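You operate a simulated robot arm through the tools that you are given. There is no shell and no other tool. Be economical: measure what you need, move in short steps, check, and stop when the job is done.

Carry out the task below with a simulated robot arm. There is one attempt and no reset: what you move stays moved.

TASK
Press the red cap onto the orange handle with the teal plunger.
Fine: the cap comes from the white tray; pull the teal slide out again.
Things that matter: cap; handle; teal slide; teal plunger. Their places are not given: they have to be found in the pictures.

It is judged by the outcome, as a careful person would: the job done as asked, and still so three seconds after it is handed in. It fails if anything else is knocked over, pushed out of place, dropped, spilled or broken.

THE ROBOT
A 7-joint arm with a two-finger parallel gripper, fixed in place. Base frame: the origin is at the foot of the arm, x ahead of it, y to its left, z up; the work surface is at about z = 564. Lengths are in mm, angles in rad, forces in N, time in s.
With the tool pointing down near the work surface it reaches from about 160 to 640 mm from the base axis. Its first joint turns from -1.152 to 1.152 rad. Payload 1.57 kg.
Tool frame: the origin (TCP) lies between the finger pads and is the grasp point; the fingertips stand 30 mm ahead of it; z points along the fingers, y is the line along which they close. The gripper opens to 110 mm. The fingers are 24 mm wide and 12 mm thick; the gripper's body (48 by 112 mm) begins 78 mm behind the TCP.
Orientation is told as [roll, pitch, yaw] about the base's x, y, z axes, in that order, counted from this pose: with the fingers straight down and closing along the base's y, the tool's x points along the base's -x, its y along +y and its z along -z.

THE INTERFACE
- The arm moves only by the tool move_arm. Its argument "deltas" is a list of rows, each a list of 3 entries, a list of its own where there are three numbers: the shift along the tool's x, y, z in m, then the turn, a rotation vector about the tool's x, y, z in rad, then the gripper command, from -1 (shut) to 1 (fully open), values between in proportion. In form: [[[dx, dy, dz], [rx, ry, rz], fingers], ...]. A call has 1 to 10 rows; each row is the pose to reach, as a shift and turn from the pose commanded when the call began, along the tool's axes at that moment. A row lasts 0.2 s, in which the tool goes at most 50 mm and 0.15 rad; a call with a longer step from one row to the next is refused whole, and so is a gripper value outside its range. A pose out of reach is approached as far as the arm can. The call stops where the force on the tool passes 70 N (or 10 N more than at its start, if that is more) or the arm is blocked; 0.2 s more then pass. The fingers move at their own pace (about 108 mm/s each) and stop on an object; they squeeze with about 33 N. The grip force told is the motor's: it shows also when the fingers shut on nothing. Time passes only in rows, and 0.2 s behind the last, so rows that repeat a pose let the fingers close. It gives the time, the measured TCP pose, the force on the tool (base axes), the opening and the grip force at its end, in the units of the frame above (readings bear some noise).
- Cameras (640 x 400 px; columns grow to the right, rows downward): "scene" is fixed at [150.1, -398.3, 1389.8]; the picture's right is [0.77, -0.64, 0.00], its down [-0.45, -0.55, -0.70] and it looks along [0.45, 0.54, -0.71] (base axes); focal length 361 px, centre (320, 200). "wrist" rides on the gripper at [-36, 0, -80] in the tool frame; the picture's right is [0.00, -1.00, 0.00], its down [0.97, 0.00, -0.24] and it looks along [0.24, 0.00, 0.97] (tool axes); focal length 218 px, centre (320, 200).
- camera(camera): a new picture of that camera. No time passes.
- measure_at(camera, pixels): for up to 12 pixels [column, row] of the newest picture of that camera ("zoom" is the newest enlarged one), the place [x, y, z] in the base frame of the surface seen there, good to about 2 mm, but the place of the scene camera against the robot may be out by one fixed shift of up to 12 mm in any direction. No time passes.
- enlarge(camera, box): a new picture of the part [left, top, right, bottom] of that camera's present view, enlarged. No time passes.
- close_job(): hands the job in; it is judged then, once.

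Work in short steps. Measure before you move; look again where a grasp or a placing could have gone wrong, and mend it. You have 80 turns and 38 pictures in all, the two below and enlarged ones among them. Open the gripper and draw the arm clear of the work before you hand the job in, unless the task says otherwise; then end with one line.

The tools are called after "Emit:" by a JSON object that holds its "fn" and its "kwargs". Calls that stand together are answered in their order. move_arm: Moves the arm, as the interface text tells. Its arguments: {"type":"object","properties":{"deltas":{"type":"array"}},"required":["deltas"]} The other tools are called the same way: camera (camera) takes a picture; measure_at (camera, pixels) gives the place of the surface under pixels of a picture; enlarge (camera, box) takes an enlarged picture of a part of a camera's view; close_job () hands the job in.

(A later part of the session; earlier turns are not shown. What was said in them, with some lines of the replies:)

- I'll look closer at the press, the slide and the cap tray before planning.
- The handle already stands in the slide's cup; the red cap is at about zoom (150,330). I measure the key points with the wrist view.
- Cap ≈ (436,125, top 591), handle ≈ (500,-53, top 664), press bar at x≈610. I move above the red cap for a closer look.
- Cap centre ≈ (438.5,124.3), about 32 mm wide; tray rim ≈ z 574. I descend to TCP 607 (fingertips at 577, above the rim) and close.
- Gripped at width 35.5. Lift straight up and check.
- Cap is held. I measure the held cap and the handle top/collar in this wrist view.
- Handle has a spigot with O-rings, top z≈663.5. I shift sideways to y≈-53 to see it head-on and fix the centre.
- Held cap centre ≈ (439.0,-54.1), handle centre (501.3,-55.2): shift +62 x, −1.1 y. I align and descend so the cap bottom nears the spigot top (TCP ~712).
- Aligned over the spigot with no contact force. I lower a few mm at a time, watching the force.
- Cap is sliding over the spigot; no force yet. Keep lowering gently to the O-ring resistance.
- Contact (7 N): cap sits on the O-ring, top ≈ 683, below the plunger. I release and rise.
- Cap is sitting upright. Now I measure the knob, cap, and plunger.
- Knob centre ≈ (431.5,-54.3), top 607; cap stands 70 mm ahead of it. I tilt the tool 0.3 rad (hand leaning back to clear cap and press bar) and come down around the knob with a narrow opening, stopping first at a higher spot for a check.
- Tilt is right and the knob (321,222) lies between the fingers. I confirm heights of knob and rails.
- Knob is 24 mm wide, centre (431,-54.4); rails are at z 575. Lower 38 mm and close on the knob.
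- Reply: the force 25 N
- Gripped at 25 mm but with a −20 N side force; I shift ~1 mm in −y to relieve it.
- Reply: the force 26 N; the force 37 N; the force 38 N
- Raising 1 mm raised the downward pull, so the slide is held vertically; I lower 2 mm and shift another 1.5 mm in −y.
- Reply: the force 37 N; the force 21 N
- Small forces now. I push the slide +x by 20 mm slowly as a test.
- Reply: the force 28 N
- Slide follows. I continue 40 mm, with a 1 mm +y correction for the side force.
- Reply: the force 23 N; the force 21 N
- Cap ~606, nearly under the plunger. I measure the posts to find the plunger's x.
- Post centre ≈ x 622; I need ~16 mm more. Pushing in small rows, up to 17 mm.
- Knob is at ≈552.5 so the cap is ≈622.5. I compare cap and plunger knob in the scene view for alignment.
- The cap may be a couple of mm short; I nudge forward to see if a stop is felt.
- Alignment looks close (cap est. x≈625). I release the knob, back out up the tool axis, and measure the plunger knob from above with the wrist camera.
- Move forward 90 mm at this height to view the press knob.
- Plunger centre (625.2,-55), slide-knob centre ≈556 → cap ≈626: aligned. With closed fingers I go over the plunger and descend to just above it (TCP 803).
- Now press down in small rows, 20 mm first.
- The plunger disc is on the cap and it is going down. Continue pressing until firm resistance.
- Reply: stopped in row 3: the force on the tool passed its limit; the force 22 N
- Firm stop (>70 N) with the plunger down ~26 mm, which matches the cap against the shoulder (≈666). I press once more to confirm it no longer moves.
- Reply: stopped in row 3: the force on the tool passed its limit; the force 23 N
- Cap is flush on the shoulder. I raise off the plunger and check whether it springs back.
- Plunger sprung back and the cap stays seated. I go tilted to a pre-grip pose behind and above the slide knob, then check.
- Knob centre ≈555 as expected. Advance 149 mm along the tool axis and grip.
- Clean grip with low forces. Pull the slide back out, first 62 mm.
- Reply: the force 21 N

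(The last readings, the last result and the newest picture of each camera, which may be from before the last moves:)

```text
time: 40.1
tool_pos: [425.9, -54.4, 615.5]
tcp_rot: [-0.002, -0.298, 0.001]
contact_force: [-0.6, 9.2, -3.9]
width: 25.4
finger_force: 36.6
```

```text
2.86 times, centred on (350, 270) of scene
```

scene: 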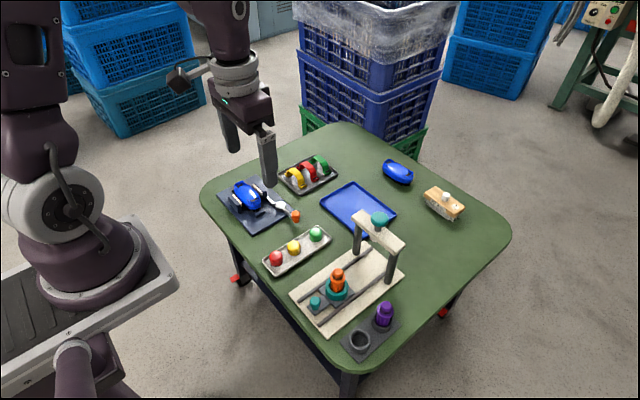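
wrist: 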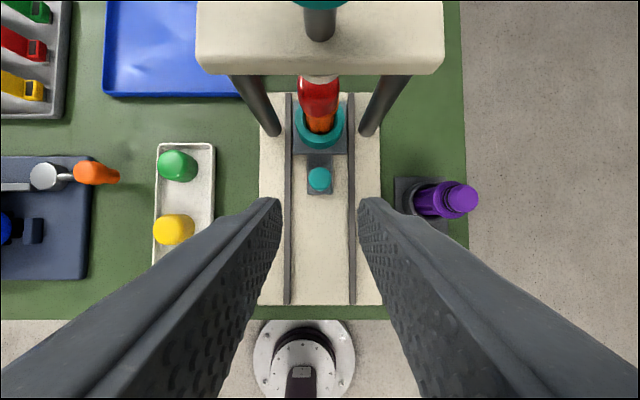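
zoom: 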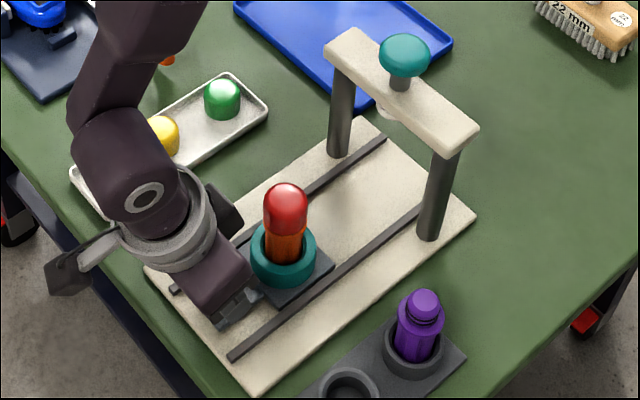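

Slide is back at its starting place with the capped handle. Release and withdraw.

Emit:
{"fn": "move_arm", "kwargs": {"deltas": [[[0, 0, 0], [0, 0, 0], -0.3], [[0, 0, 0], [0, 0, 0], -0.3], [[0, 0, -0.03], [0, 0, 0], -0.3], [[0, 0, -0.07], [0, 0, 0], 0], [[0, 0, -0.12], [0, 0, 0], 0], [[0, 0, -0.17], [0, 0, 0], 0], [[0, 0, -0.22], [0, 0.15, 0], 0.5], [[0, 0, -0.26], [0, 0.3, 0], 1], [[0, 0, -0.26], [0, 0.3, 0], 1]]}}

Emit:
{"fn": "camera", "kwargs": {"camera": "scene"}}

Emit:
{"fn": "camera", "kwargs": {"camera": "wrist"}}

```text
time: 42.1
tool_pos: [350.1, -53.9, 864.7]
tcp_rot: [-0.002, -0.002, 0.0]
contact_force: [1.0, 0.1, -0.2]
width: 109.8
finger_force: 0.1
```

```text
5 pictures are left
```

scene: 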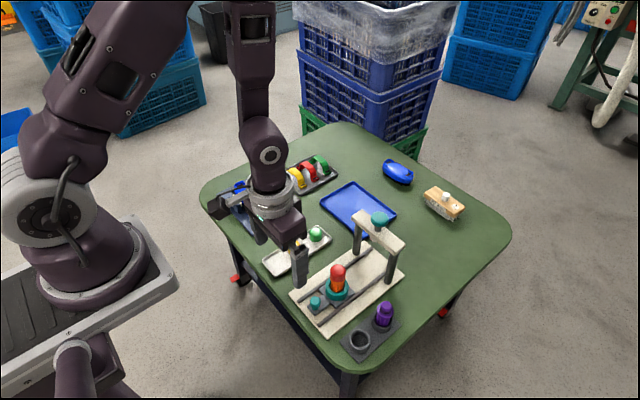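

```text
4 pictures are left
```

wrist: 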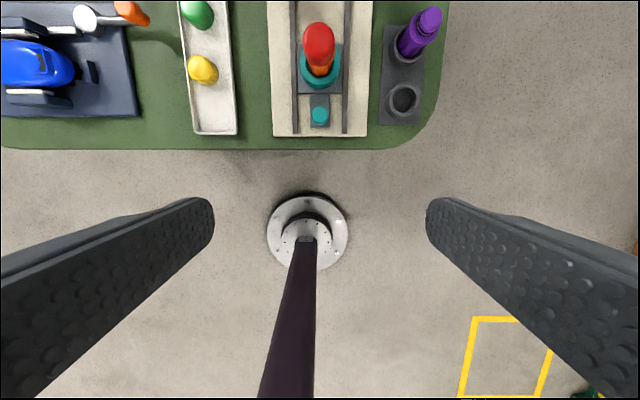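

Emit:
{"fn": "measure_at", "kwargs": {"camera": "wrist", "pixels": [[318, 40], [318, 30], [320, 108], [320, 115], [320, 121]]}}

```text
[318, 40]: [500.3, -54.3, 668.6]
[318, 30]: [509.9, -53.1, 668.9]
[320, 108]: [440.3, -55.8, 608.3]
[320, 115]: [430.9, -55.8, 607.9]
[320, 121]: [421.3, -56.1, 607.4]
```

Cap top is now at 668.7 (was 683, and flush on the shoulder), the slide knob is back at x≈431, and the arm is clear with the gripper open.

Emit:
{"fn": "close_job", "kwargs": {}}

```text
The job is handed in.
```

The red cap is pressed fully onto the orange handle, the teal slide is pulled back out to its starting position, and nothing else was disturbed.
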